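You operate a simulated robot arm through the tools that you are given. There is no shell and no other tool.

Carry out the task below with a simulated robot arm. There is one attempt and no reset: what you move stays moved.

TASK
Swap the panel in the hatch for the white one.
Fine: release the old one with the blue button and lay it flat on the long bench; press the new one home, latch over it, flap closed.
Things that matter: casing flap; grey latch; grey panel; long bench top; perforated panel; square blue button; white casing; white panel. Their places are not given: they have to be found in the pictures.

The check looks at the end state, three seconds after you hand in, the way a careful person would. Anything else that was tipped, shoved, dropped, spilled or broken makes it a failure.

THE ROBOT
A 7-joint arm with a two-finger parallel gripper, fixed in place. Base frame: the origin is on the floor under the middle of its stand, x ahead of it, y to its left, z up; the work surface is at about z = 0.985. Lengths are in m, angles in degrees, forces in N, time in s.
It reaches about 1.112 m from its shoulder. Its first joint turns from -166.0 to 166.0 degrees. Payload 3.43 kg.
Tool frame: the origin (TCP) lies between the finger pads and is the grasp point; the fingertips stand 0.034 m ahead of it; z points along the fingers, y is the line along which they close. Largest opening 0.128 m; finger width 0.024, thickness 0.012; the body of the gripper, 0.048 by 0.13 m, starts 0.096 m behind the TCP.
Orientation is that of the tool frame in the base frame, as a unit quaternion [x, y, z, w]. With the fingers straight down and closing along the base's y, the tool's x points along the base's -x, its y along +y and its z along -z.

THE INTERFACE
- The arm moves only by the tool play_rows. Its argument "targets" is a list that holds one entry, the list of rows, each a list of 6 numbers: the shift along the base's x, y, z in units of 40 mm (1.0 is 40 mm), then the turn, a rotation vector about the base's x, y, z in units of 4 degrees (1.0 is 4 degrees). In form: [[[x, y, z, ax, ay, az], ...]]. A call has 1 to 20 rows; each row shifts and turns the commanded pose from where the row before left it. "fingers" is the finger opening in m, from 0 to 0.128, set as the call begins (left out, the last holds). A call with a number of a shift or a turn outside -1 to 1 is refused whole. Each row takes 0.2 s and may step no farther than 0.05 m and 8.6 degrees from the row before; otherwise, or with a gripper value out of range, the whole call is refused. A pose out of reach is approached as far as the arm can. The call stops where the force on the tool passes 90 N (or 10 N more than at its start, if that is more) or the arm is blocked; 0.2 s more then pass. Each finger travels about 0.153 m/s and halts on what it meets, pressing with about 30 N; the grip force reading is that of the motor and also rises with nothing between the fingers. The clock runs only during rows and for 0.2 s after the last one: add rows that do not move to give the fingers time. It gives the time, the measured TCP pose, the force on the tool (base axes), the opening and the grip force at its end, in the units of the frame above (readings bear some noise), with the torque about the TCP (base axes, N m) and any sound that the robot's microphone picked up.
- Cameras (640 x 400 px; columns grow to the right, rows downward): "scene" is fixed at [0.2184, -0.6489, 1.7057]; the picture's right is [0.70, -0.71, 0.00], its down [-0.48, -0.47, -0.74] and it looks along [0.53, 0.52, -0.67] (base axes); focal length 358 px, centre (320, 200). "wrist" rides on the gripper at [0.076, -0.011, -0.16] in the tool frame; the picture's right is [0.15, 0.99, 0.00], its down [-0.88, 0.13, -0.46] and it looks along [-0.45, 0.07, 0.89] (tool axes); focal length 234 px, centre (320, 200).
- camera(camera): a new picture of that camera. It takes no simulated time.
- pixel_to_xyz(camera, pixels): for up to 12 pixels [column, row] of the newest picture of that camera ("zoom" is the newest enlarged one), the place [x, y, z] in the base frame of the surface seen there, good to about 0.003 m. It takes no simulated time.
- zoom(camera, box): a new picture of the part [left, top, right, bottom] of that camera's present view, enlarged. It takes no simulated time.
- close_job(): hands the job in; it is judged then, once.

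Open the gripper and draw the arm clear of the work before you hand the job in, unless the task says otherwise.

The tools are called after ">>>" as a command line: name --argument value ..., lists and objects as JSON in quotes. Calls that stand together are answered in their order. play_rows: Moves the arm, as the interface text tells. Its arguments: {"type":"object","properties":{"targets":{"type":"array","items":{"type":"array","items":{"type":"array","items":{"type":"number"}}}},"fingers":{"type":"number"}},"required":["targets"]} The other tools are called the same way: camera (camera) takes a picture; pixel_to_xyz (camera, pixels) gives the place of the surface under pixels of a picture; zoom (camera, box) takes an enlarged picture of a part of a camera's view; close_job () hands the job in.

At the start:

```text
clock: 0.0
position: [0.6317, 0.0558, 1.3139]
tcp_rot: [0.0, 1.0, 0.0, 0.0]
force: [0.4, 0.3, 0.1]
ft_torque: [-0.02, 0.01, 0.0]
grip_width: 0.1279
gripper_force: 0.0
```

scene: 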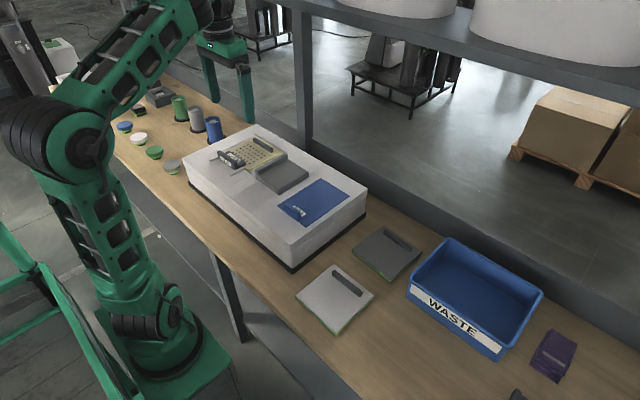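
wrist: 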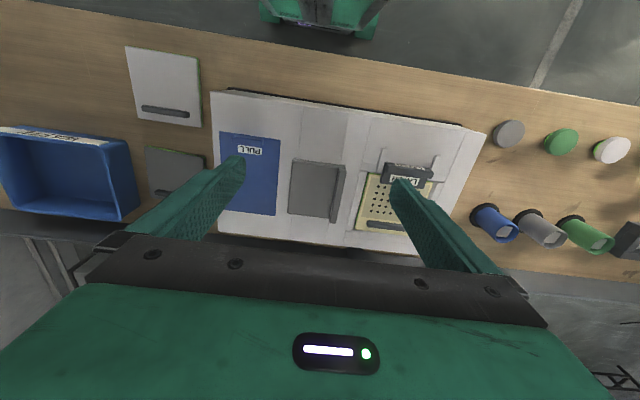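

The scene shows the white casing at about (275,195) with a perforated panel, a dark latch and a blue cover; the white and grey panels lie on the bench. I zoom in for detail.

>>> zoom --camera "scene" --box '[180, 110, 380, 270]'

>>> zoom --camera "wrist" --box '[200, 80, 500, 260]'

>>> zoom --camera "scene" --box '[280, 210, 600, 400]'

```text
2.50 times, centred on (280, 190) of scene
```

zoom: 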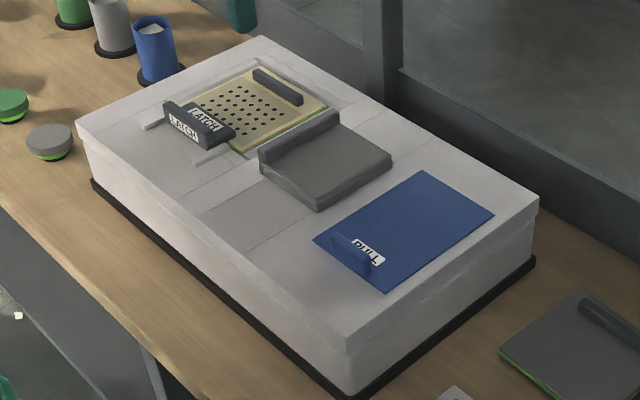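

```text
2.13 times, centred on (350, 170) of wrist
```

zoom: 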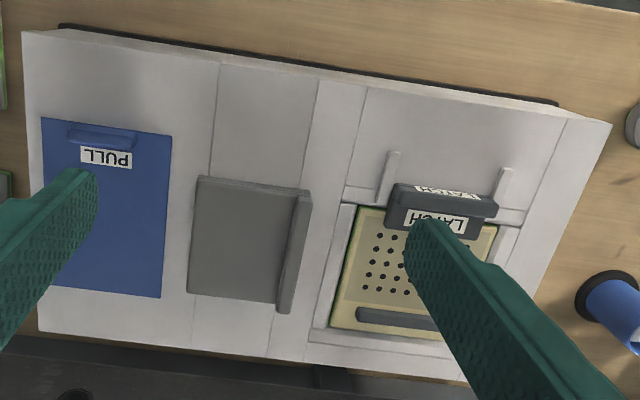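

```text
2.00 times, centred on (440, 305) of scene
```

zoom: 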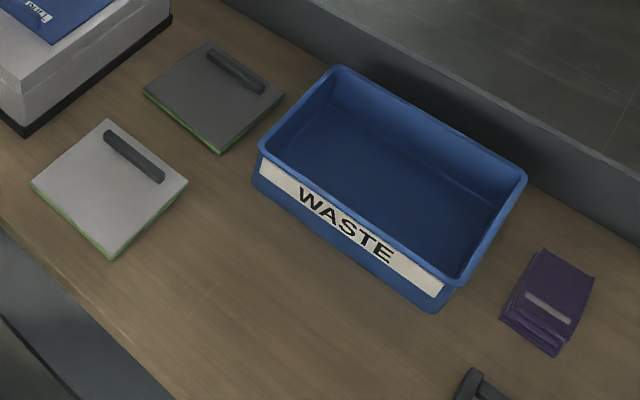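

I look closer at the latch and grey part, and measure points on them.

>>> zoom --camera "scene" --box '[205, 125, 325, 200]'

>>> pixel_to_xyz --camera "scene" --pixels '[[255, 128], [184, 160], [366, 186], [293, 247], [226, 170], [240, 160], [265, 140], [292, 155], [260, 165], [263, 158], [228, 156], [234, 160]]'

>>> zoom --camera "wrist" --box '[330, 110, 490, 210]'

>>> zoom --camera "wrist" --box '[210, 120, 370, 220]'

```text
5.33 times, centred on (265, 162) of scene
```

zoom: 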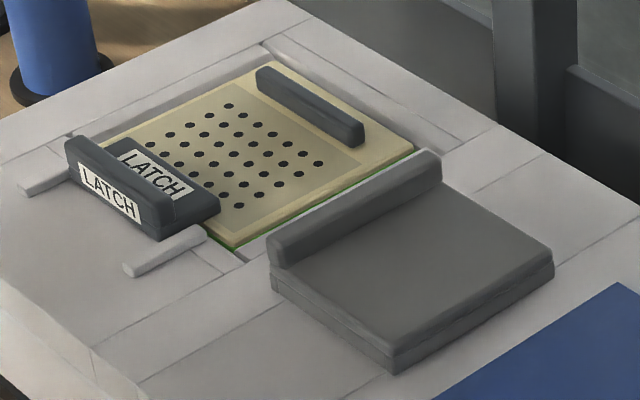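

```text
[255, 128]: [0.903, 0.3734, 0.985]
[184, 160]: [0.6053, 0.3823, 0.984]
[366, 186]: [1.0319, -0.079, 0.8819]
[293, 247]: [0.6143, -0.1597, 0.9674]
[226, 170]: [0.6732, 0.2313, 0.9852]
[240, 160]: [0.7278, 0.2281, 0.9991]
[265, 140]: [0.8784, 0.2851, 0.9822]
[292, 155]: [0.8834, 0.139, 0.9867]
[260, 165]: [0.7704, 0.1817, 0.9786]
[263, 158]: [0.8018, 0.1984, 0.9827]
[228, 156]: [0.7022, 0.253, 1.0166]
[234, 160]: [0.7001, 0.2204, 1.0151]
```

```text
4.00 times, centred on (410, 160) of wrist
```

zoom: 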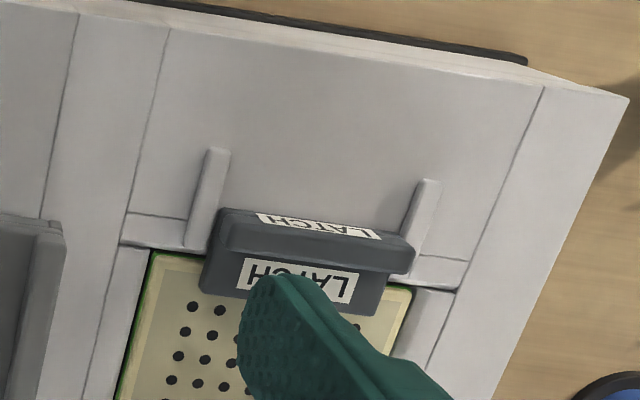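

```text
4.00 times, centred on (290, 170) of wrist
```

zoom: 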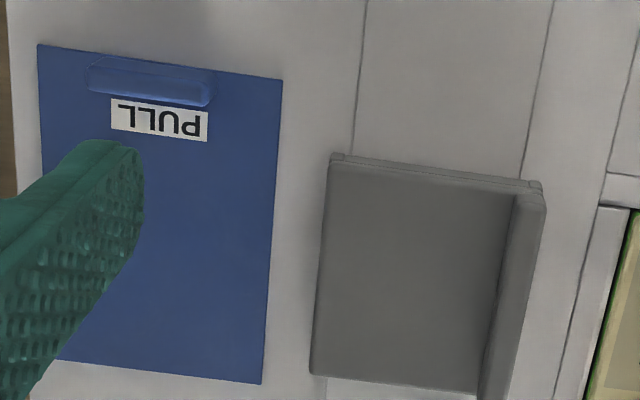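

The casing top reads z≈0.985. I measure the grey slab, the blue PULL flap, rails, and panels on the bench.

>>> pixel_to_xyz --camera "wrist" --pixels '[[295, 161], [292, 210], [340, 170], [332, 215], [318, 190], [222, 134], [278, 142], [274, 212], [250, 180], [232, 140], [340, 210], [345, 168]]'

>>> pixel_to_xyz --camera "wrist" --pixels '[[382, 165], [386, 150], [430, 170], [436, 157], [408, 168], [404, 178], [368, 180], [357, 232], [433, 190], [385, 226], [405, 240], [360, 170]]'

>>> pixel_to_xyz --camera "scene" --pixels '[[333, 266], [373, 295], [337, 334], [296, 299], [340, 295], [348, 280], [386, 227], [419, 251], [390, 281], [353, 253], [385, 250], [402, 238]]'

```text
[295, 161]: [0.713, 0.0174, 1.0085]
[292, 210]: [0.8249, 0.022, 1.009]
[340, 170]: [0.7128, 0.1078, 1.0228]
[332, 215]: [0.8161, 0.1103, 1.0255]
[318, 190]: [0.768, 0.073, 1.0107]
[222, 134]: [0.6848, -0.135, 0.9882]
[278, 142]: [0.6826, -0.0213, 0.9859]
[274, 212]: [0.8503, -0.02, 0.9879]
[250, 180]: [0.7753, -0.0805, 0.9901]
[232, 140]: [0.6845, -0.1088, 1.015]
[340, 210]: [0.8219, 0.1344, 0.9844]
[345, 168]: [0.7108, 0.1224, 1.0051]
```

```text
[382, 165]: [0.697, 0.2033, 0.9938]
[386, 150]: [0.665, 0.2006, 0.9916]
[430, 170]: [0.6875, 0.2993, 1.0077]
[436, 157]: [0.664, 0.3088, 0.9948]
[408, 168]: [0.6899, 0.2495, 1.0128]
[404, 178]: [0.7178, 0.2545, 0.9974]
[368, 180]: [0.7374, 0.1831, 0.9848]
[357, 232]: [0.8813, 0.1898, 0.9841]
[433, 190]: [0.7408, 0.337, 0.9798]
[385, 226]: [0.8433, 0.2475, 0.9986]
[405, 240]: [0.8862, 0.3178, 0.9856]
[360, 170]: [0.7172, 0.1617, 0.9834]
```

```text
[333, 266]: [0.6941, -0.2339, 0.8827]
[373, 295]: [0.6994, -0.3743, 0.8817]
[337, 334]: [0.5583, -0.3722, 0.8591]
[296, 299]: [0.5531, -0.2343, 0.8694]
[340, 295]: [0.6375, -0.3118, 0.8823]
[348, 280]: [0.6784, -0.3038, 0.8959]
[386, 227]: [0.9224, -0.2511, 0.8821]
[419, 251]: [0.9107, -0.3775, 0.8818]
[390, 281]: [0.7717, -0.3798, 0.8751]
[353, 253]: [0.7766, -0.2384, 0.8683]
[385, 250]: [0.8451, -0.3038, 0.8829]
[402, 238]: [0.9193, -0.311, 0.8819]
```

The grey slab (z up to 1.009, ridge 1.025) sits at x 0.71–0.825, y 0.017–0.12, and the blue PULL plate at y −0.135..−0.02. I move back and down for a lower view to learn how these parts are hinged.

>>> play_rows --targets '[[[-0.65, 0, -0.8, 0, 0, 0], [-0.65, 0, -0.8, 0, 0, 0], [-0.65, 0, -0.8, 0, 0, 0], [-0.65, 0, -0.8, 0, 0, 0], [-0.65, 0, -0.8, 0, 0, 0]]]' --fingers 0.128

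>>> camera --camera "wrist"

>>> camera --camera "scene"

```text
clock: 1.2
position: [0.487, 0.0557, 1.1629]
tcp_rot: [0.0, 1.0, 0.001, 0.006]
force: [0.5, 0.4, 0.6]
ft_torque: [0.0, 0.05, -0.01]
grip_width: 0.128
gripper_force: 0.0
```

```text
taken
```

wrist: 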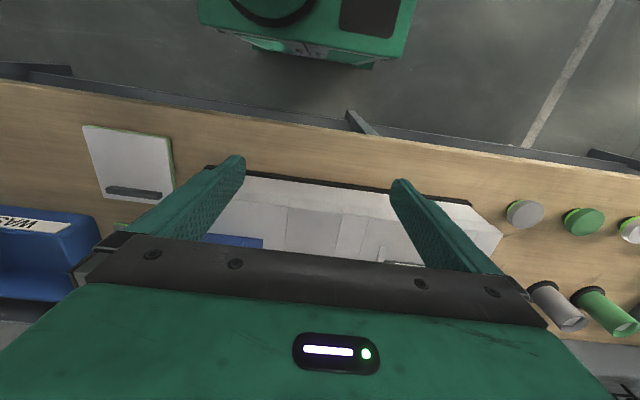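

```text
taken
```

scene: 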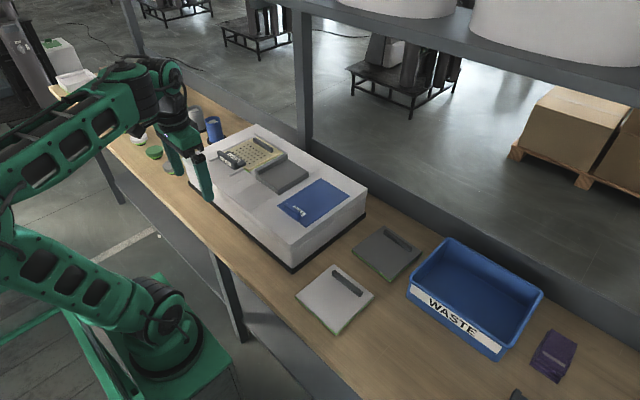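

The gripper body hides the far side in this view, so I tilt the fingers forward to look at the casing at a shallow angle.

>>> play_rows --targets '[[[0, 0, 0.3, 0, -1, 0], [0, 0, 0.3, 0, -1, 0], [0, 0, 0.3, 0, -1, 0], [0, 0, 0.3, 0, -1, 0], [0, 0, 0, 0, -1, 0], [0, 0, 0, 0, -1, 0], [0, 0, 0, 0, -1, 0], [0, 0, 0, 0, -1, 0], [0, 0, 0, 0, -1, 0]]]'

>>> camera --camera "wrist"

```text
clock: 3.2
position: [0.4859, 0.0561, 1.2088]
tcp_rot: [0.0, 0.949, 0.0, 0.316]
force: [-0.1, -0.3, 0.4]
ft_torque: [-0.02, 0.06, -0.02]
grip_width: 0.1279
gripper_force: 0.0
```

```text
taken
```

wrist: 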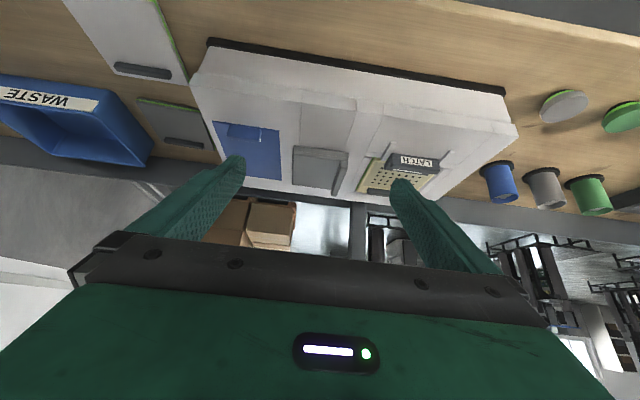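

>>> zoom --camera "wrist" --box '[200, 80, 360, 200]'

>>> zoom --camera "wrist" --box '[280, 90, 460, 210]'

```text
3.33 times, centred on (280, 140) of wrist
```

zoom: 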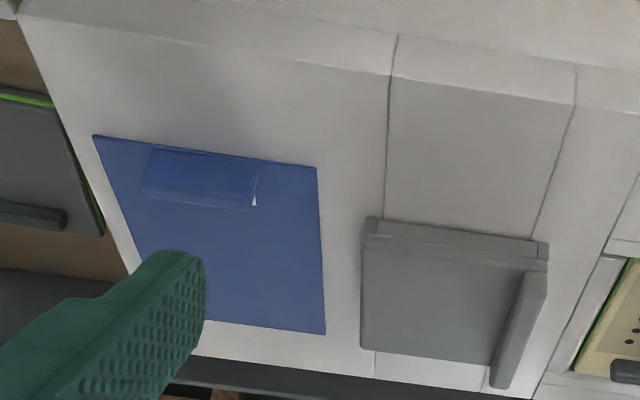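

```text
3.33 times, centred on (370, 150) of wrist
```

zoom: 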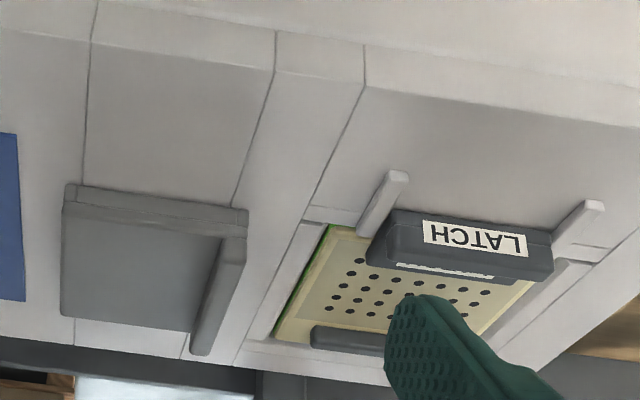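

The seams in front of and behind the grey slab suggest a recess under it, so it looks like the hinged cover; the LATCH piece sits between two rails and slides along x. I measure free bench area and more points.

>>> camera --camera "scene"

>>> pixel_to_xyz --camera "scene" --pixels '[[400, 330], [420, 370], [360, 370], [330, 345], [460, 375], [380, 392], [280, 280], [250, 250], [518, 392], [407, 290], [495, 355], [550, 355]]'

>>> pixel_to_xyz --camera "wrist" --pixels '[[300, 150], [296, 145], [340, 152], [347, 153], [300, 146], [335, 190], [318, 170], [345, 165], [320, 150], [350, 140], [310, 120], [295, 190]]'

```text
taken
```

scene: 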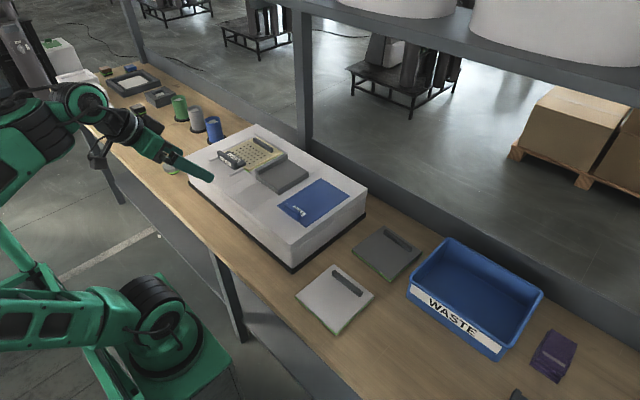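

```text
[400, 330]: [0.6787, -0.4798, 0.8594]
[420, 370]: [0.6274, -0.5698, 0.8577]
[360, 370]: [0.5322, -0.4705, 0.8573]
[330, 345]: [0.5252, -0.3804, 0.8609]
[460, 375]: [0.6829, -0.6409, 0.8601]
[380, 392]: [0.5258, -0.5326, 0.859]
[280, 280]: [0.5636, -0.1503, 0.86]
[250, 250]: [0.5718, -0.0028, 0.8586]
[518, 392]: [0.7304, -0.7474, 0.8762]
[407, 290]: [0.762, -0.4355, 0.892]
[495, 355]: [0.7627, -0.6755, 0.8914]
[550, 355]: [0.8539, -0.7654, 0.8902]
```

```text
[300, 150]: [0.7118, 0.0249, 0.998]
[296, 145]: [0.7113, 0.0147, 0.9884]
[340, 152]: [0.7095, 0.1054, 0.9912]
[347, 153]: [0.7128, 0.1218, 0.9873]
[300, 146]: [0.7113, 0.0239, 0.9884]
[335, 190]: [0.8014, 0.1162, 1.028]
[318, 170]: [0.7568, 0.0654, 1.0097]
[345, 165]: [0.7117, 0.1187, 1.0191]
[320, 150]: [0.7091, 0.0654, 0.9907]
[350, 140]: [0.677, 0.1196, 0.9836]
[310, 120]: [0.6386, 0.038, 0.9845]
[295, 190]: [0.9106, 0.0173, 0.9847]
```

The bench is at z≈0.859 and is free around (0.62,−0.48). I return the tool upright and move over the latch for a close view.

>>> play_rows --targets '[[[0.595, 0.54, 0, 0, 1, 0], [0.595, 0.54, 0, 0, 1, 0], [0.595, 0.54, 0, 0, 1, 0], [0.595, 0.54, 0, 0, 1, 0], [0.595, 0.54, 0, 0, 1, 0], [0.595, 0.54, 0, 0, 1, 0], [0.595, 0.54, 0, 0, 1, 0], [0.595, 0.54, 0, 0, 1, 0], [0.595, 0.54, 0, 0, 1, 0], [0, 0, 0, 0, 0, 0]]]'

>>> camera --camera "wrist"

```text
clock: 5.4
position: [0.705, 0.2453, 1.2084]
tcp_rot: [0.003, 1.0, 0.0, 0.005]
force: [0.9, -1.0, 0.7]
ft_torque: [0.22, 0.18, -0.01]
grip_width: 0.1279
gripper_force: 0.1
```

```text
taken
```

wrist: 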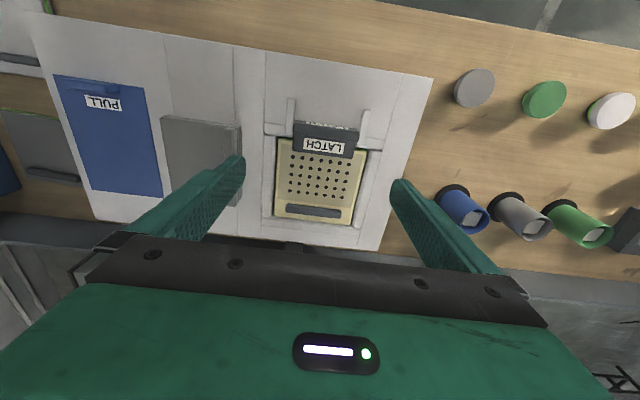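

>>> zoom --camera "wrist" --box '[245, 80, 405, 240]'

>>> pixel_to_xyz --camera "wrist" --pixels '[[296, 124], [354, 134], [325, 129], [325, 137], [293, 150], [353, 158], [322, 155], [290, 100], [287, 125], [365, 112], [360, 145], [325, 148]]'

>>> pixel_to_xyz --camera "wrist" --pixels '[[278, 140], [369, 150], [274, 212], [353, 222], [290, 205], [340, 210], [315, 208], [315, 212], [315, 214], [272, 180], [281, 180], [320, 180]]'

```text
2.50 times, centred on (325, 160) of wrist
```

zoom: 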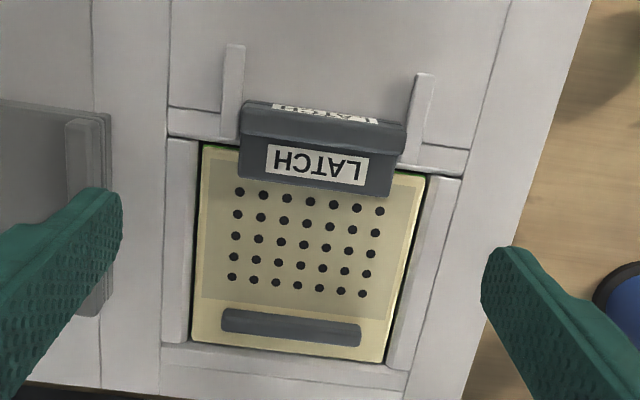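

```text
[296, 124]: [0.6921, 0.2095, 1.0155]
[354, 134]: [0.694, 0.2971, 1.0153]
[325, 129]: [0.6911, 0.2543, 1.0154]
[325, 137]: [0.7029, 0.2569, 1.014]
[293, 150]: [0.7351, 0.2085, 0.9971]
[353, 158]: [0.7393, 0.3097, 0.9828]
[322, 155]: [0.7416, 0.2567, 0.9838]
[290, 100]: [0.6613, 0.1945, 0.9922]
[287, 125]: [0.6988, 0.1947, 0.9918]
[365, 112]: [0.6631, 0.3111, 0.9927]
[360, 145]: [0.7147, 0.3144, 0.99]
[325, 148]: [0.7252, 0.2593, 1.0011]
```

```text
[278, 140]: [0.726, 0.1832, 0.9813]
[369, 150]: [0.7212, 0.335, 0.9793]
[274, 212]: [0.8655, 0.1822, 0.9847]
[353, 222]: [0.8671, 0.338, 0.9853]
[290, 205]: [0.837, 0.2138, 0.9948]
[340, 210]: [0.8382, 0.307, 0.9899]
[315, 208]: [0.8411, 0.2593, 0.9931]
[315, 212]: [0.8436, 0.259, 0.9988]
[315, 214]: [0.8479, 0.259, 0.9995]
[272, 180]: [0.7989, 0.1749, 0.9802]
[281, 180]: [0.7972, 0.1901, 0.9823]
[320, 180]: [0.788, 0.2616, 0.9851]
```

The latch's ridge is at x 0.687–0.705, y 0.207–0.30, top z 1.0155, and its plate reaches x≈0.738 over the panel edge (0.726). I close the fingers and come down just past the ridge to push it back toward −x.

>>> play_rows --targets '[[[0.28, 0.05, -0.7, 0, 0, 0], [0.28, 0.05, -0.7, 0, 0, 0], [0.28, 0.05, -0.7, 0, 0, 0], [0.28, 0.05, -0.7, 0, 0, 0], [0, 0, -0.7, 0, 0, 0], [0, 0, 0, 0, 0, 0]]]' --fingers 0

>>> camera --camera "wrist"

```text
clock: 6.8
position: [0.7447, 0.2596, 1.0709]
tcp_rot: [0.0, 1.0, -0.001, 0.007]
force: [0.2, -0.3, -0.1]
ft_torque: [0.02, 0.01, 0.02]
grip_width: 0.0
gripper_force: 30.3
```

```text
taken
```

wrist: 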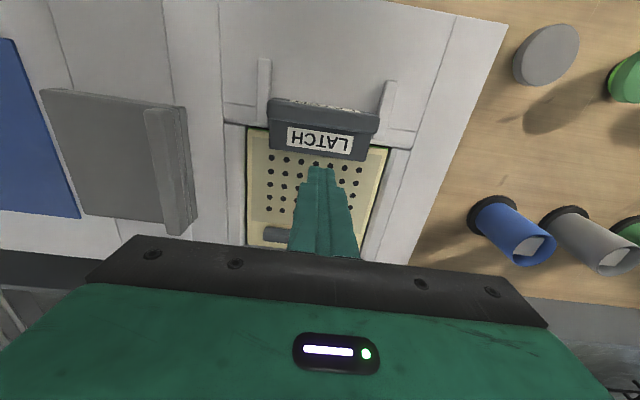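

Tips are at z≈1.037. I lower to tips ≈1.004, just above the latch plate.

>>> play_rows --targets '[[[0, -0.1, -0.4, 0, 0, 0], [0, 0, -0.42, 0, 0, 0], [0, 0, 0, 0, 0, 0]]]'

>>> zoom --camera "wrist" --box '[220, 60, 420, 260]'

```text
clock: 7.6
position: [0.745, 0.2549, 1.0352]
tcp_rot: [0.001, 1.0, 0.0, 0.006]
force: [0.2, 0.5, -0.9]
ft_torque: [-0.02, 0.02, -0.04]
grip_width: 0.0
gripper_force: 30.2
```

```text
2.00 times, centred on (320, 160) of wrist
```

zoom: 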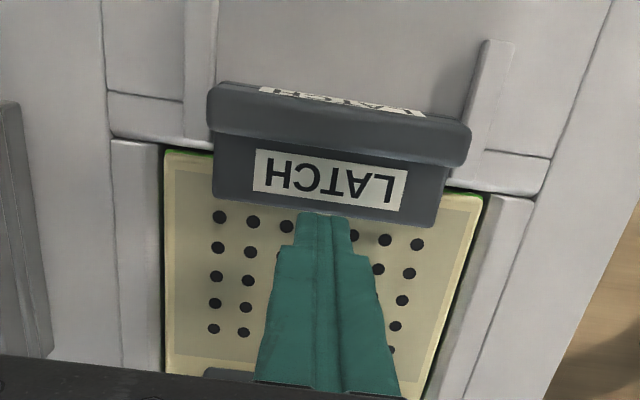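

The fingertips are just ahead of the latch plate's edge; I raise 4 mm and push toward −x in small steps, watching the force.

>>> play_rows --targets '[[[0, 0, 0.1, 0, 0, 0], [-0.3, 0, 0, 0, 0, 0], [-0.3, 0, 0, 0, 0, 0], [-0.3, 0, 0, 0, 0, 0], [-0.2, 0, 0, 0, 0, 0], [0, 0, 0, 0, 0, 0]]]'

>>> zoom --camera "wrist" --box '[220, 60, 420, 260]'

```text
clock: 9.0
position: [0.7003, 0.255, 1.0429]
tcp_rot: [0.0, 1.0, -0.001, 0.007]
force: [-0.2, -0.2, -0.2]
ft_torque: [-0.03, -0.01, -0.01]
grip_width: 0.0
gripper_force: 30.0
```

```text
2.00 times, centred on (320, 160) of wrist
```

zoom: 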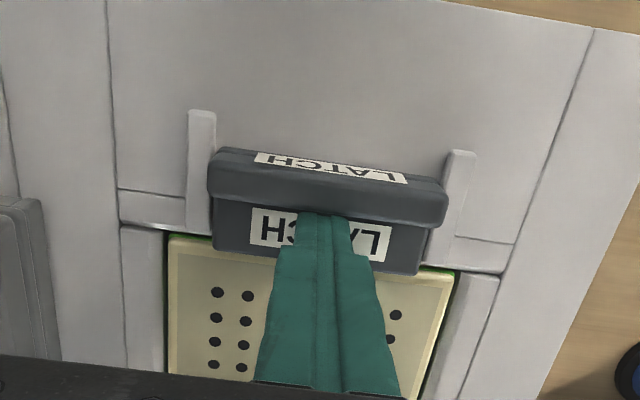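

The finger now is at the ridge; I keep pushing in −x with a slight lowering.

>>> play_rows --targets '[[[0, 0, -0.1, 0, 0, 0], [-0.2, 0, 0, 0, 0, 0], [-0.2, 0, 0, 0, 0, 0], [-0.2, 0, 0, 0, 0, 0], [0, 0, 0, 0, 0, 0]]]'

>>> zoom --camera "wrist" --box '[220, 60, 420, 260]'

>>> zoom --camera "scene" --box '[180, 110, 340, 210]'

```text
clock: 9.9
position: [0.6951, 0.2505, 1.0491]
tcp_rot: [0.017, 0.999, 0.008, 0.034]
force: [105.2, 3.2, -24.6]
ft_torque: [-0.66, -3.52, 0.06]
grip_width: 0.0002
gripper_force: 29.9
stopped in row 4: the force on the tool passed its limit at 99 N (the readings are from after the stop); the commanded pose is now the measured one
```

```text
2.00 times, centred on (320, 160) of wrist
```

zoom: 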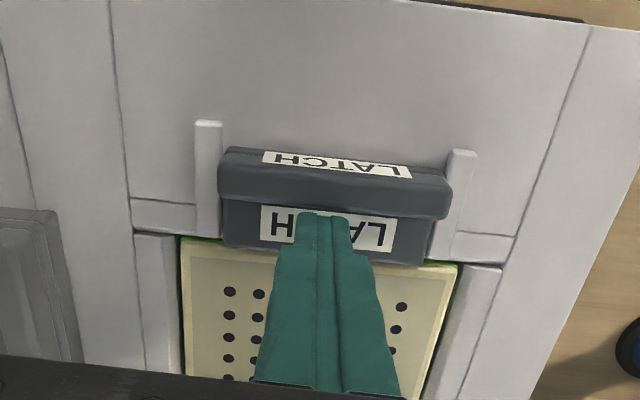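

```text
4.00 times, centred on (260, 160) of scene
```

zoom: 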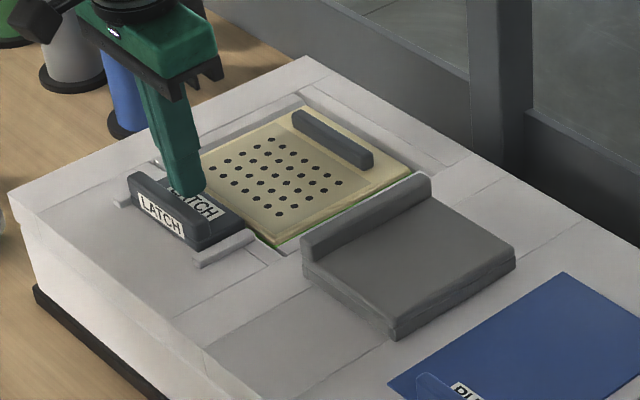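

The force hit 99 N against the ridge. I back off a little and measure whether the latch moved.

>>> play_rows --targets '[[[0.3, 0, 0.1, 0, 0, 0], [0, 0, 0.5, 0, 0, 0], [0, 0, 0.5, 0, 0, 0], [0, 0, 0, 0, 0, 0]]]'

>>> camera --camera "wrist"

>>> zoom --camera "scene" --box '[200, 125, 320, 200]'

```text
clock: 10.9
position: [0.6935, 0.2533, 1.0937]
tcp_rot: [0.007, 1.0, 0.005, 0.023]
force: [-0.7, 1.1, 0.3]
ft_torque: [0.02, 0.02, -0.02]
grip_width: 0.0001
gripper_force: 30.2
```

```text
taken
```

wrist: 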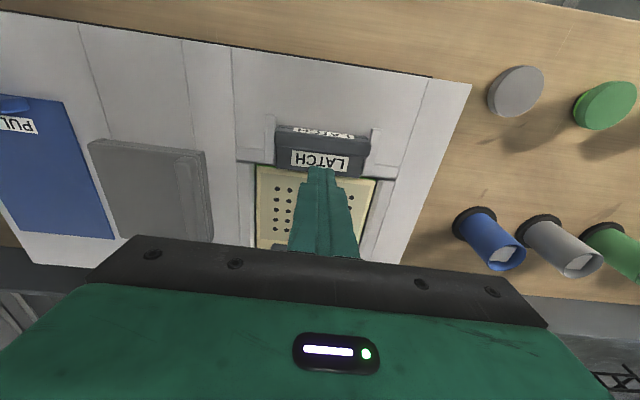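

```text
5.33 times, centred on (260, 162) of scene
```

zoom: 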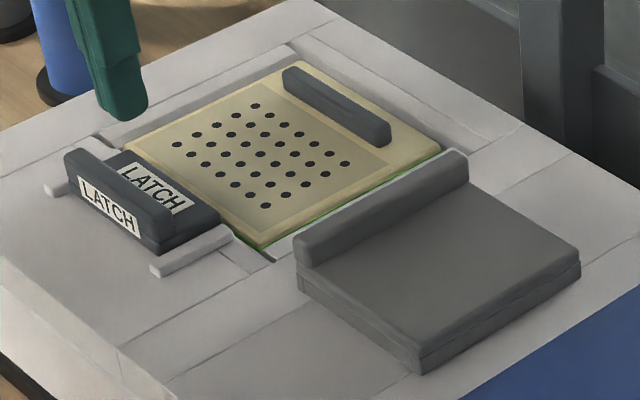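

In the scene the latch's plate looks clear of the panel edge now. I measure it.

>>> pixel_to_xyz --camera "wrist" --pixels '[[280, 128], [365, 141], [322, 138], [280, 170], [362, 176], [290, 169], [270, 120], [374, 132], [262, 168], [372, 182], [300, 172], [265, 162]]'

>>> pixel_to_xyz --camera "scene" --pixels '[[217, 157], [230, 170], [224, 162], [241, 165], [235, 160], [228, 153], [245, 168], [250, 171], [222, 153], [211, 161], [231, 175]]'

>>> zoom --camera "wrist" --box '[240, 100, 400, 220]'

```text
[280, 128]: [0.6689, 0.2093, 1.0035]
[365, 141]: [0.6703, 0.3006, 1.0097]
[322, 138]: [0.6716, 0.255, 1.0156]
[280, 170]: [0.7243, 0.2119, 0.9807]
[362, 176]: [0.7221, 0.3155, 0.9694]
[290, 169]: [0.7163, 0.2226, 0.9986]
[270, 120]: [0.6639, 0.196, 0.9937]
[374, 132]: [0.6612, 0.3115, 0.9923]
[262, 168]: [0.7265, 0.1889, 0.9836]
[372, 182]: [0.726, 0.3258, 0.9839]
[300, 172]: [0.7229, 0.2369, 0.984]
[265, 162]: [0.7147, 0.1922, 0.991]
```

```text
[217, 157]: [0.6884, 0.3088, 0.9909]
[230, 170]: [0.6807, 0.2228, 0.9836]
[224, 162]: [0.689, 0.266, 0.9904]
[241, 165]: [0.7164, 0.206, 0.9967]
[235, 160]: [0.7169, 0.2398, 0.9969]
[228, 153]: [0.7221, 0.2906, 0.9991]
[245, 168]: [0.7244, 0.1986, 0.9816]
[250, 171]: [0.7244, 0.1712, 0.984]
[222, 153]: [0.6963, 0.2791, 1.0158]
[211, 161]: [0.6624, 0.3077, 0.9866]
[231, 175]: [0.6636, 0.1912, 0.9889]
```

```text
3.33 times, centred on (320, 160) of wrist
```

zoom: 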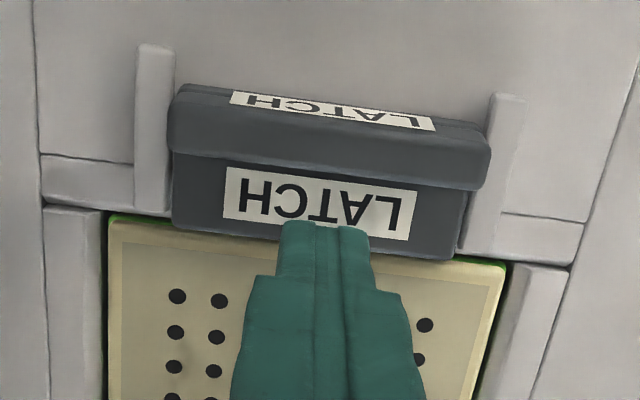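

The latch is now at plate edge x≈0.720, clear of the panel (edge 0.726). I straighten the tool and move over the grey cover's ridge at (0.77, 0.115), fingers half open.

>>> play_rows --targets '[[[0.38, -0.69, 0.03, -0.14, 0.45, 0.2], [0.38, -0.69, 0.03, 0, 0, 0], [0.38, -0.69, 0.03, 0, 0, 0], [0.38, -0.69, 0.03, 0, 0, 0], [0.38, -0.69, 0.03, 0, 0, 0], [0, 0, 0, 0, 0, 0]]]' --fingers 0.06

>>> camera --camera "wrist"

```text
clock: 12.3
position: [0.7689, 0.1148, 1.1007]
tcp_rot: [0.0, 1.0, 0.0, 0.009]
force: [-0.3, 0.7, -0.1]
ft_torque: [0.01, -0.02, -0.03]
grip_width: 0.0598
gripper_force: 0.0
```

```text
taken
```

wrist: 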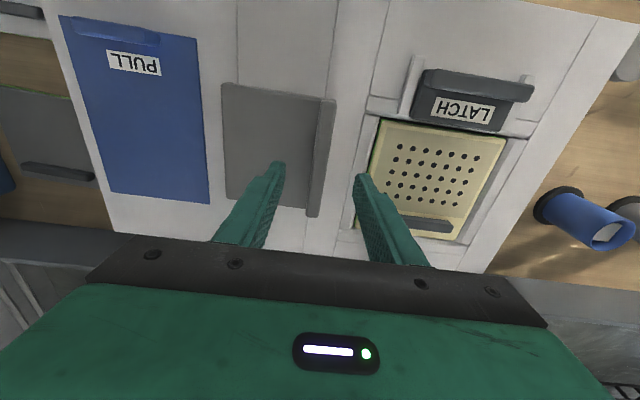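

>>> zoom --camera "wrist" --box '[210, 70, 370, 250]'

>>> pixel_to_xyz --camera "wrist" --pixels '[[324, 100], [334, 104], [328, 120], [316, 150], [325, 150], [320, 150], [312, 205], [318, 205], [224, 90], [310, 150], [330, 150], [227, 190]]'

```text
2.22 times, centred on (290, 160) of wrist
```

zoom: 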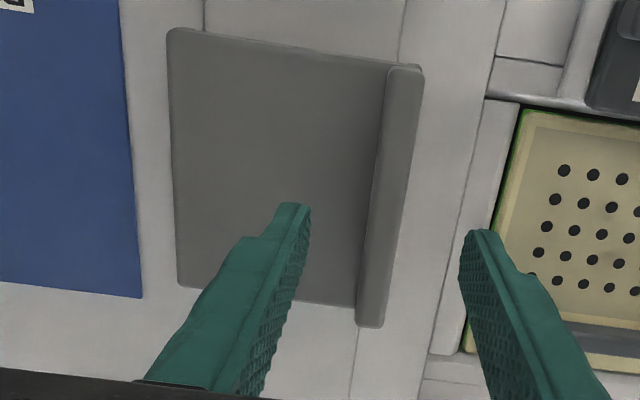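

```text
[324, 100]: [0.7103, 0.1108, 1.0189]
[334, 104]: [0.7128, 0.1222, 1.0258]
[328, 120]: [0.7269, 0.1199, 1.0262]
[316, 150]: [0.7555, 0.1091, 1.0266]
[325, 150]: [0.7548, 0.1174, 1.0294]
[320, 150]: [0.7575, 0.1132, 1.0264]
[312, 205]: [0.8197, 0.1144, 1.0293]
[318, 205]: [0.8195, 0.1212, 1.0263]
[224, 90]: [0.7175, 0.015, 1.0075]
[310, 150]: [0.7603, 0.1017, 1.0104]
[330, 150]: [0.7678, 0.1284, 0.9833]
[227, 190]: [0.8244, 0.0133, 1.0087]
```

The ridge spans y 0.107–0.123, z 1.010–1.027. I lower the open fingers around it, tips to about 1.015.

>>> play_rows --targets '[[[0, 0, -0.5, 0, 0.2, 0], [0, 0, -0.5, 0, 0, 0], [0, 0, -0.25, 0, 0, 0], [0, 0, 0, 0, 0, 0]]]'

>>> zoom --camera "wrist" --box '[210, 70, 410, 250]'

```text
clock: 13.3
position: [0.7699, 0.1162, 1.051]
tcp_rot: [0.0, 1.0, 0.0, 0.002]
force: [0.2, -0.2, 0.3]
ft_torque: [0.0, 0.03, -0.02]
grip_width: 0.0598
gripper_force: 0.0
```

```text
2.22 times, centred on (310, 160) of wrist
```

zoom: 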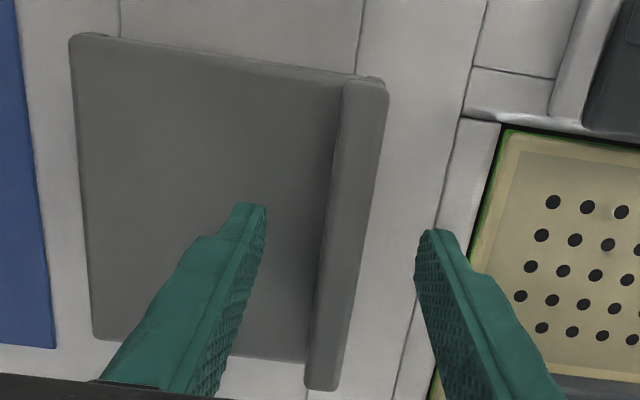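

Tips at z≈1.017 straddle the ridge; I lower 3 mm and close on it.

>>> play_rows --targets '[[[0, -0.02, -0.08, 0, 0, 0], [0, 0, 0, 0, 0, 0]]]'

>>> play_rows --targets '[[[0, 0, 0, 0, 0, 0], [0, 0, 0, 0, 0, 0], [0, 0, 0, 0, 0, 0]]]' --fingers 0

>>> zoom --camera "wrist" --box '[210, 70, 410, 250]'

```text
clock: 13.9
position: [0.7693, 0.1144, 1.0465]
tcp_rot: [0.001, 1.0, 0.0, 0.002]
force: [-0.1, -0.6, 1.2]
ft_torque: [-0.03, 0.0, -0.01]
grip_width: 0.0601
gripper_force: 0.0
```

```text
clock: 14.7
position: [0.7691, 0.1154, 1.0468]
tcp_rot: [0.0, 1.0, 0.0, 0.002]
force: [0.8, 13.0, 0.6]
ft_torque: [0.68, -0.11, -0.49]
grip_width: 0.0158
gripper_force: 44.9
```

```text
2.22 times, centred on (310, 160) of wrist
```

zoom: 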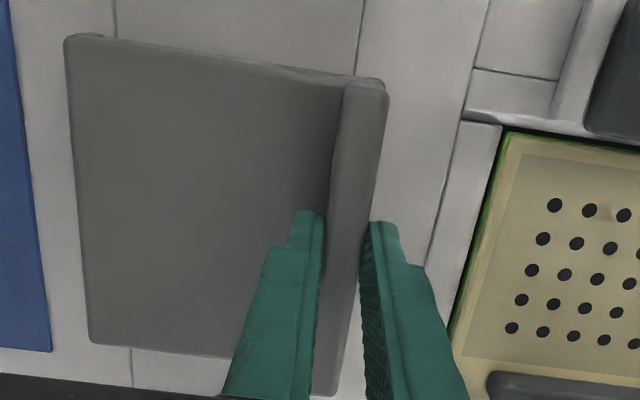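

The ridge is gripped (15.8 mm). I test-lift it on a small arc about a presumed hinge at the −y edge, watching the force.

>>> play_rows --targets '[[[0, -0.1, 0.175, 1, 0, 0], [0, 0, 0, 0, 0, 0]]]'

>>> zoom --camera "scene" --box '[220, 125, 340, 205]'

```text
clock: 15.3
position: [0.7686, 0.1097, 1.0539]
tcp_rot: [0.0, 0.999, 0.035, 0.002]
force: [-3.0, 12.3, 5.7]
ft_torque: [0.1, 0.54, -0.19]
grip_width: 0.0153
gripper_force: 45.6
```

```text
5.00 times, centred on (280, 165) of scene
```

zoom: 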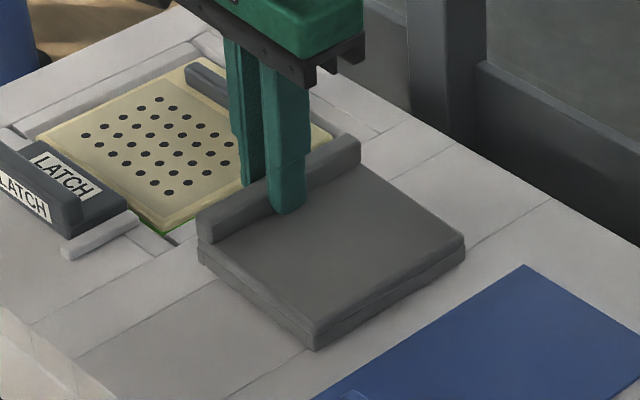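

Low force so far, so the flap may be following. I continue the arc by 8° more and look.

>>> play_rows --targets '[[[0, -0.1, 0.165, 1, 0, 0], [0, -0.11, 0.16, 1, 0, 0], [0, 0, 0, 0, 0, 0]]]'

>>> zoom --camera "scene" --box '[220, 125, 340, 205]'

>>> camera --camera "wrist"

```text
clock: 16.1
position: [0.7684, 0.1006, 1.0652]
tcp_rot: [0.0, 0.994, 0.105, 0.002]
force: [1.6, 2.5, 7.2]
ft_torque: [-0.45, -0.41, 0.61]
grip_width: 0.0155
gripper_force: 44.9
```

```text
5.00 times, centred on (280, 165) of scene
```

zoom: 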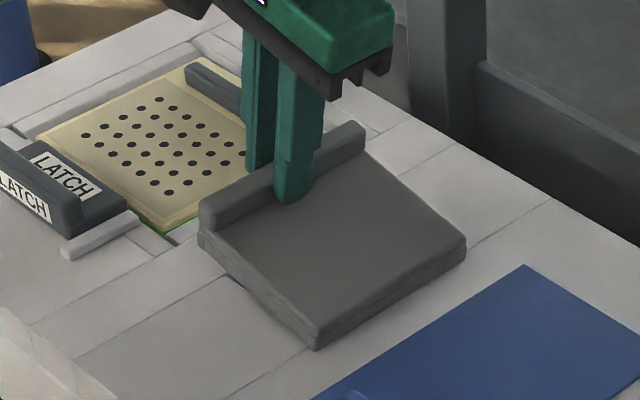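

```text
taken
```

wrist: 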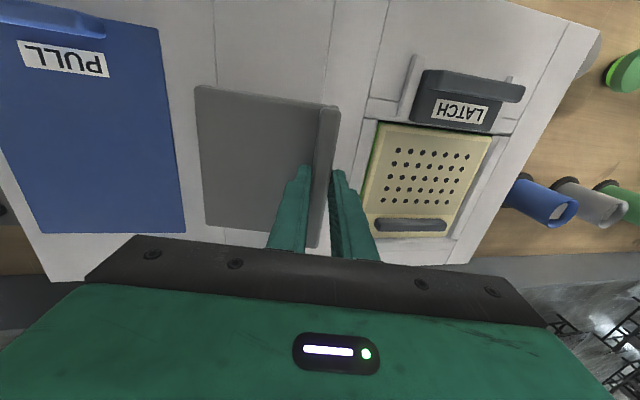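

The flap is rising about a hinge near (y 0.018, z 0.99). I continue the arc to about 44°.

>>> play_rows --targets '[[[0, -0.1375, 0.135, 1, 0, 0], [0, -0.1375, 0.135, 1, 0, 0], [0, -0.155, 0.115, 1, 0, 0], [0, -0.155, 0.115, 1, 0, 0], [0, -0.169, 0.091, 1, 0, 0], [0, -0.169, 0.091, 1, 0, 0], [0, -0.18, 0.0675, 1, 0, 0], [0, -0.18, 0.0675, 1, 0, 0], [0, 0, 0, 0, 0, 0]]]'

>>> zoom --camera "scene" --box '[200, 105, 360, 215]'

>>> camera --camera "wrist"

```text
clock: 18.1
position: [0.7703, 0.0521, 1.0995]
tcp_rot: [0.001, 0.927, 0.375, 0.003]
force: [24.0, 8.5, 24.9]
ft_torque: [-0.13, -1.15, -0.08]
grip_width: 0.0166
gripper_force: 44.9
```

```text
3.64 times, centred on (280, 160) of scene
```

zoom: 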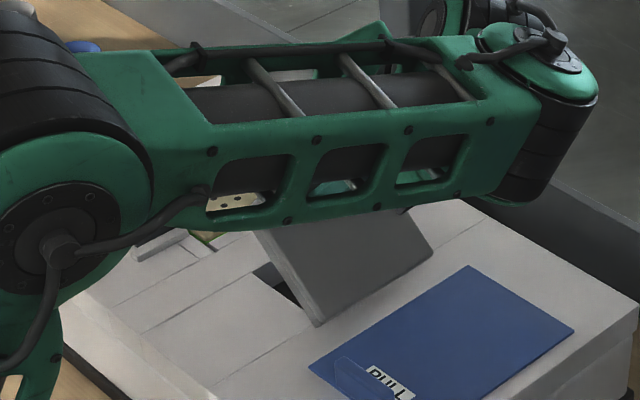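

```text
taken
```

wrist: 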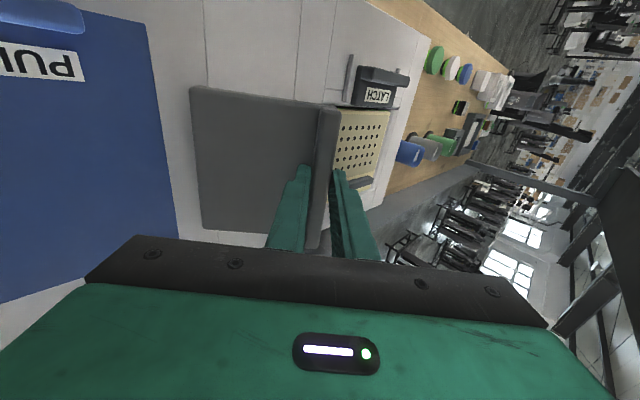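

Forces rose to about 25 N, so I continue with a small outward correction and check after 8°.

>>> play_rows --targets '[[[0.05, -0.18, 0.09, 1, 0, 0], [0.03, -0.18, 0.07, 1, 0, 0], [0, 0, 0, 0, 0, 0]]]'

>>> camera --camera "wrist"

```text
clock: 18.9
position: [0.7683, 0.0361, 1.1037]
tcp_rot: [0.001, 0.899, 0.439, -0.002]
force: [-22.0, -3.1, 1.4]
ft_torque: [-0.58, 0.43, 1.36]
grip_width: 0.0162
gripper_force: 44.9
```

```text
taken
```

wrist: 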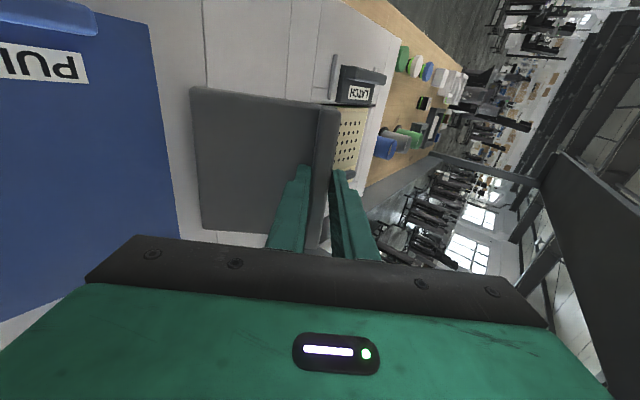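

Forces are moderate; I continue to about 68°.

>>> play_rows --targets '[[[-0.04, -0.191, 0.03, 1, 0, 0], [0, -0.191, 0.02, 1, 0, 0], [0, -0.1925, 0, 1, 0, 0], [0, -0.1925, -0.01, 1, 0, 0], [0, 0, 0, 0, 0, 0]]]'

>>> camera --camera "wrist"

```text
clock: 20.1
position: [0.7699, 0.0043, 1.1082]
tcp_rot: [0.001, 0.829, 0.559, 0.001]
force: [-22.6, -7.9, -1.8]
ft_torque: [-0.86, -0.26, 0.84]
grip_width: 0.0166
gripper_force: 45.5
```

```text
taken
```

wrist: 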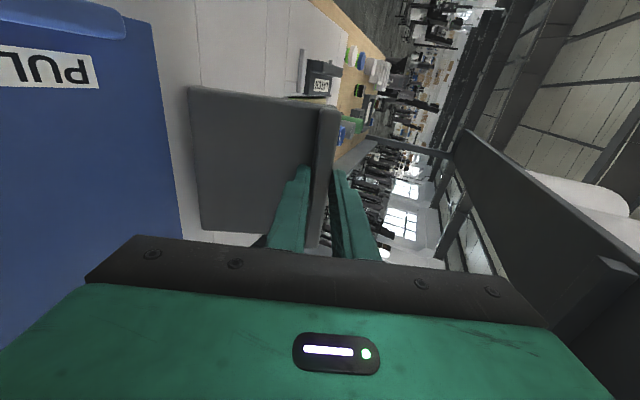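

The flap is at ~68°. I continue to about 92°.

>>> play_rows --targets '[[[-0.04, -0.189, -0.03, 1, 0, 0], [0, -0.189, -0.03, 1, 0, 0], [0, -0.181, -0.055, 1, 0, 0], [0, -0.181, -0.06, 1, 0, 0], [0, -0.171, -0.08, 1, 0, 0], [0, -0.171, -0.085, 1, 0, 0], [0, 0, 0, 0, 0, 0]]]'

>>> camera --camera "wrist"

>>> camera --camera "scene"

```text
clock: 21.7
position: [0.7689, -0.0405, 1.0949]
tcp_rot: [0.003, 0.692, 0.722, 0.004]
force: [23.4, -27.6, 66.0]
ft_torque: [0.27, 1.03, -0.24]
grip_width: 0.0171
gripper_force: 45.1
```

```text
taken
```

wrist: 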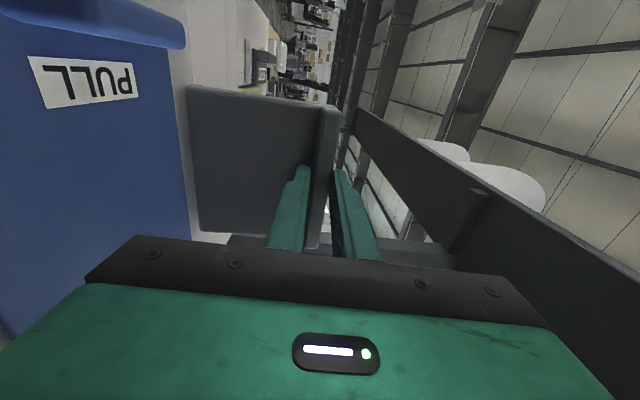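

```text
taken
```

scene: 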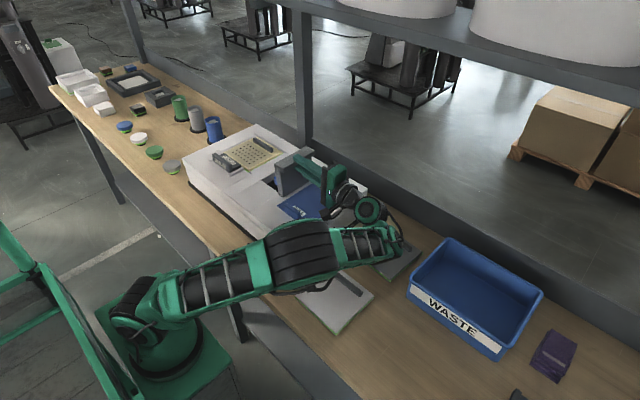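

The 66 N is purely radial (I'm pressing toward the hinge), so I ease outward by a few millimetres and read the force again.

>>> play_rows --targets '[[[-0.04, -0.05, 0.1, 0, 0, 0], [0, 0, 0, 0, 0, 0]]]'

```text
clock: 22.3
position: [0.7688, -0.0418, 1.0952]
tcp_rot: [0.005, 0.694, 0.72, 0.002]
force: [32.7, -9.8, 24.1]
ft_torque: [0.07, -0.72, -1.53]
grip_width: 0.0168
gripper_force: 45.6
```

>>> play_rows --targets '[[[0.12, -0.03, 0.05, 0, 0, 0], [0, -0.16, -0.08, 1, 0, 0], [0, 0, 0, 0, 0, 0]]]'

>>> camera --camera "wrist"

>>> zoom --camera "scene" --box '[240, 120, 400, 230]'

```text
clock: 23.1
position: [0.7696, -0.0475, 1.0923]
tcp_rot: [0.0, 0.672, 0.741, -0.003]
force: [-40.5, 5.9, -41.2]
ft_torque: [-1.75, -0.42, 0.91]
grip_width: 0.0173
gripper_force: 44.9
```

```text
taken
```

wrist: 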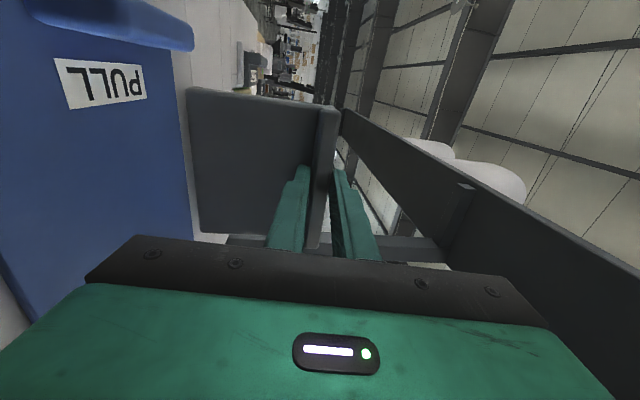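

```text
3.64 times, centred on (320, 175) of scene
```

zoom: 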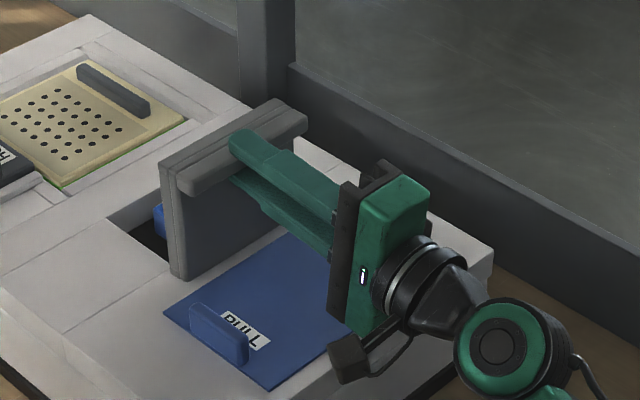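

A blue part is visible in the recess behind the flap, which is now near 96°. I open the fingers slightly to see whether the flap holds.

>>> play_rows --targets '[[[0, 0, 0, 0, 0, 0], [0, 0, 0, 0, 0, 0], [0, 0, 0, 0, 0, 0]]]' --fingers 0.045

>>> camera --camera "wrist"

>>> zoom --camera "scene" --box '[240, 120, 400, 230]'

```text
clock: 23.9
position: [0.7725, -0.0473, 1.096]
tcp_rot: [0.002, 0.669, 0.743, 0.0]
force: [0.6, -0.8, -0.1]
ft_torque: [0.01, 0.01, 0.01]
grip_width: 0.0449
gripper_force: 0.1
```

```text
taken
```

wrist: 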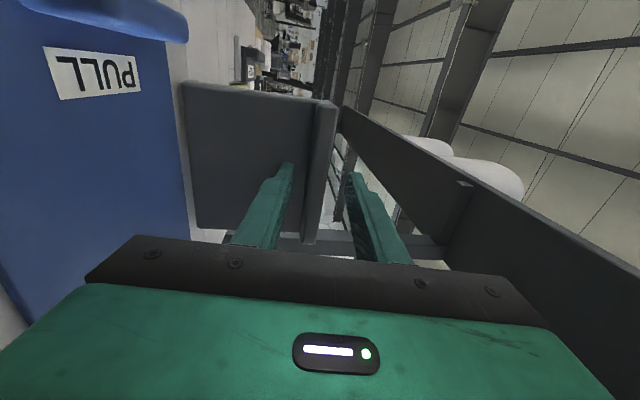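

```text
3.64 times, centred on (320, 175) of scene
```

zoom: 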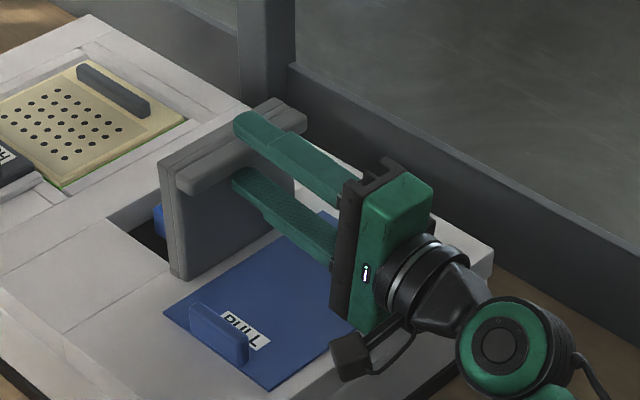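

The flap stays up on its own. I withdraw the fingers in −y, then rise.

>>> play_rows --targets '[[[0, -0.5, 0, 0, 0, 0], [0, -0.8, 0, 0, 0, 0], [0, -0.8, 0.1, 0, 0, 0], [0, -0.2, 0.9, 0, 0, 0], [0, 0, 1, -1, 0, 0], [0, 0, 1, -1, 0, 0], [0, 0, 0.8, -1, 0, 0], [0, 0, 0, 0, 0, 0]]]'

>>> camera --camera "scene"

>>> zoom --camera "scene" --box '[200, 110, 360, 220]'

```text
clock: 25.7
position: [0.7733, -0.141, 1.2483]
tcp_rot: [0.002, 0.743, 0.669, 0.001]
force: [-0.1, 0.3, 0.9]
ft_torque: [0.02, 0.02, 0.01]
grip_width: 0.0453
gripper_force: 0.1
```

```text
taken
```

scene: 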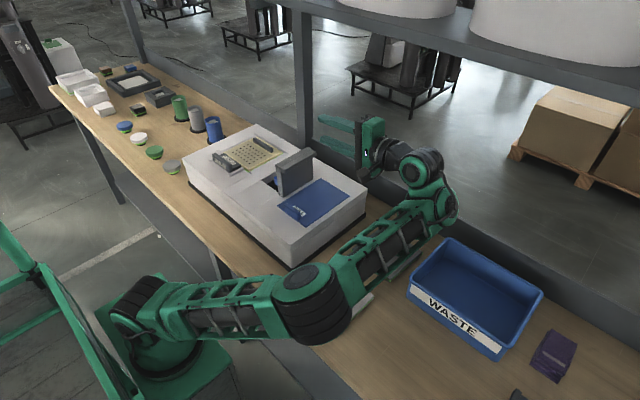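

```text
3.64 times, centred on (280, 165) of scene
```

zoom: 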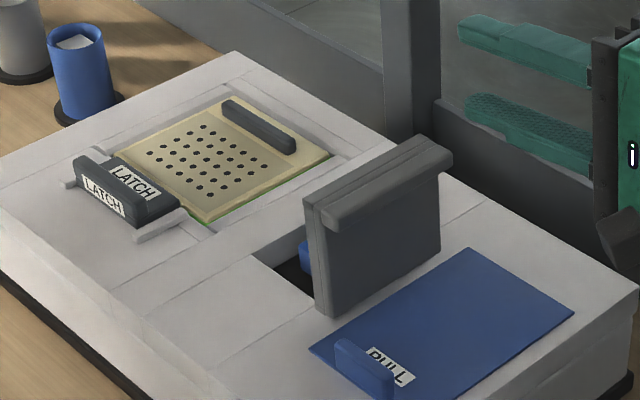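

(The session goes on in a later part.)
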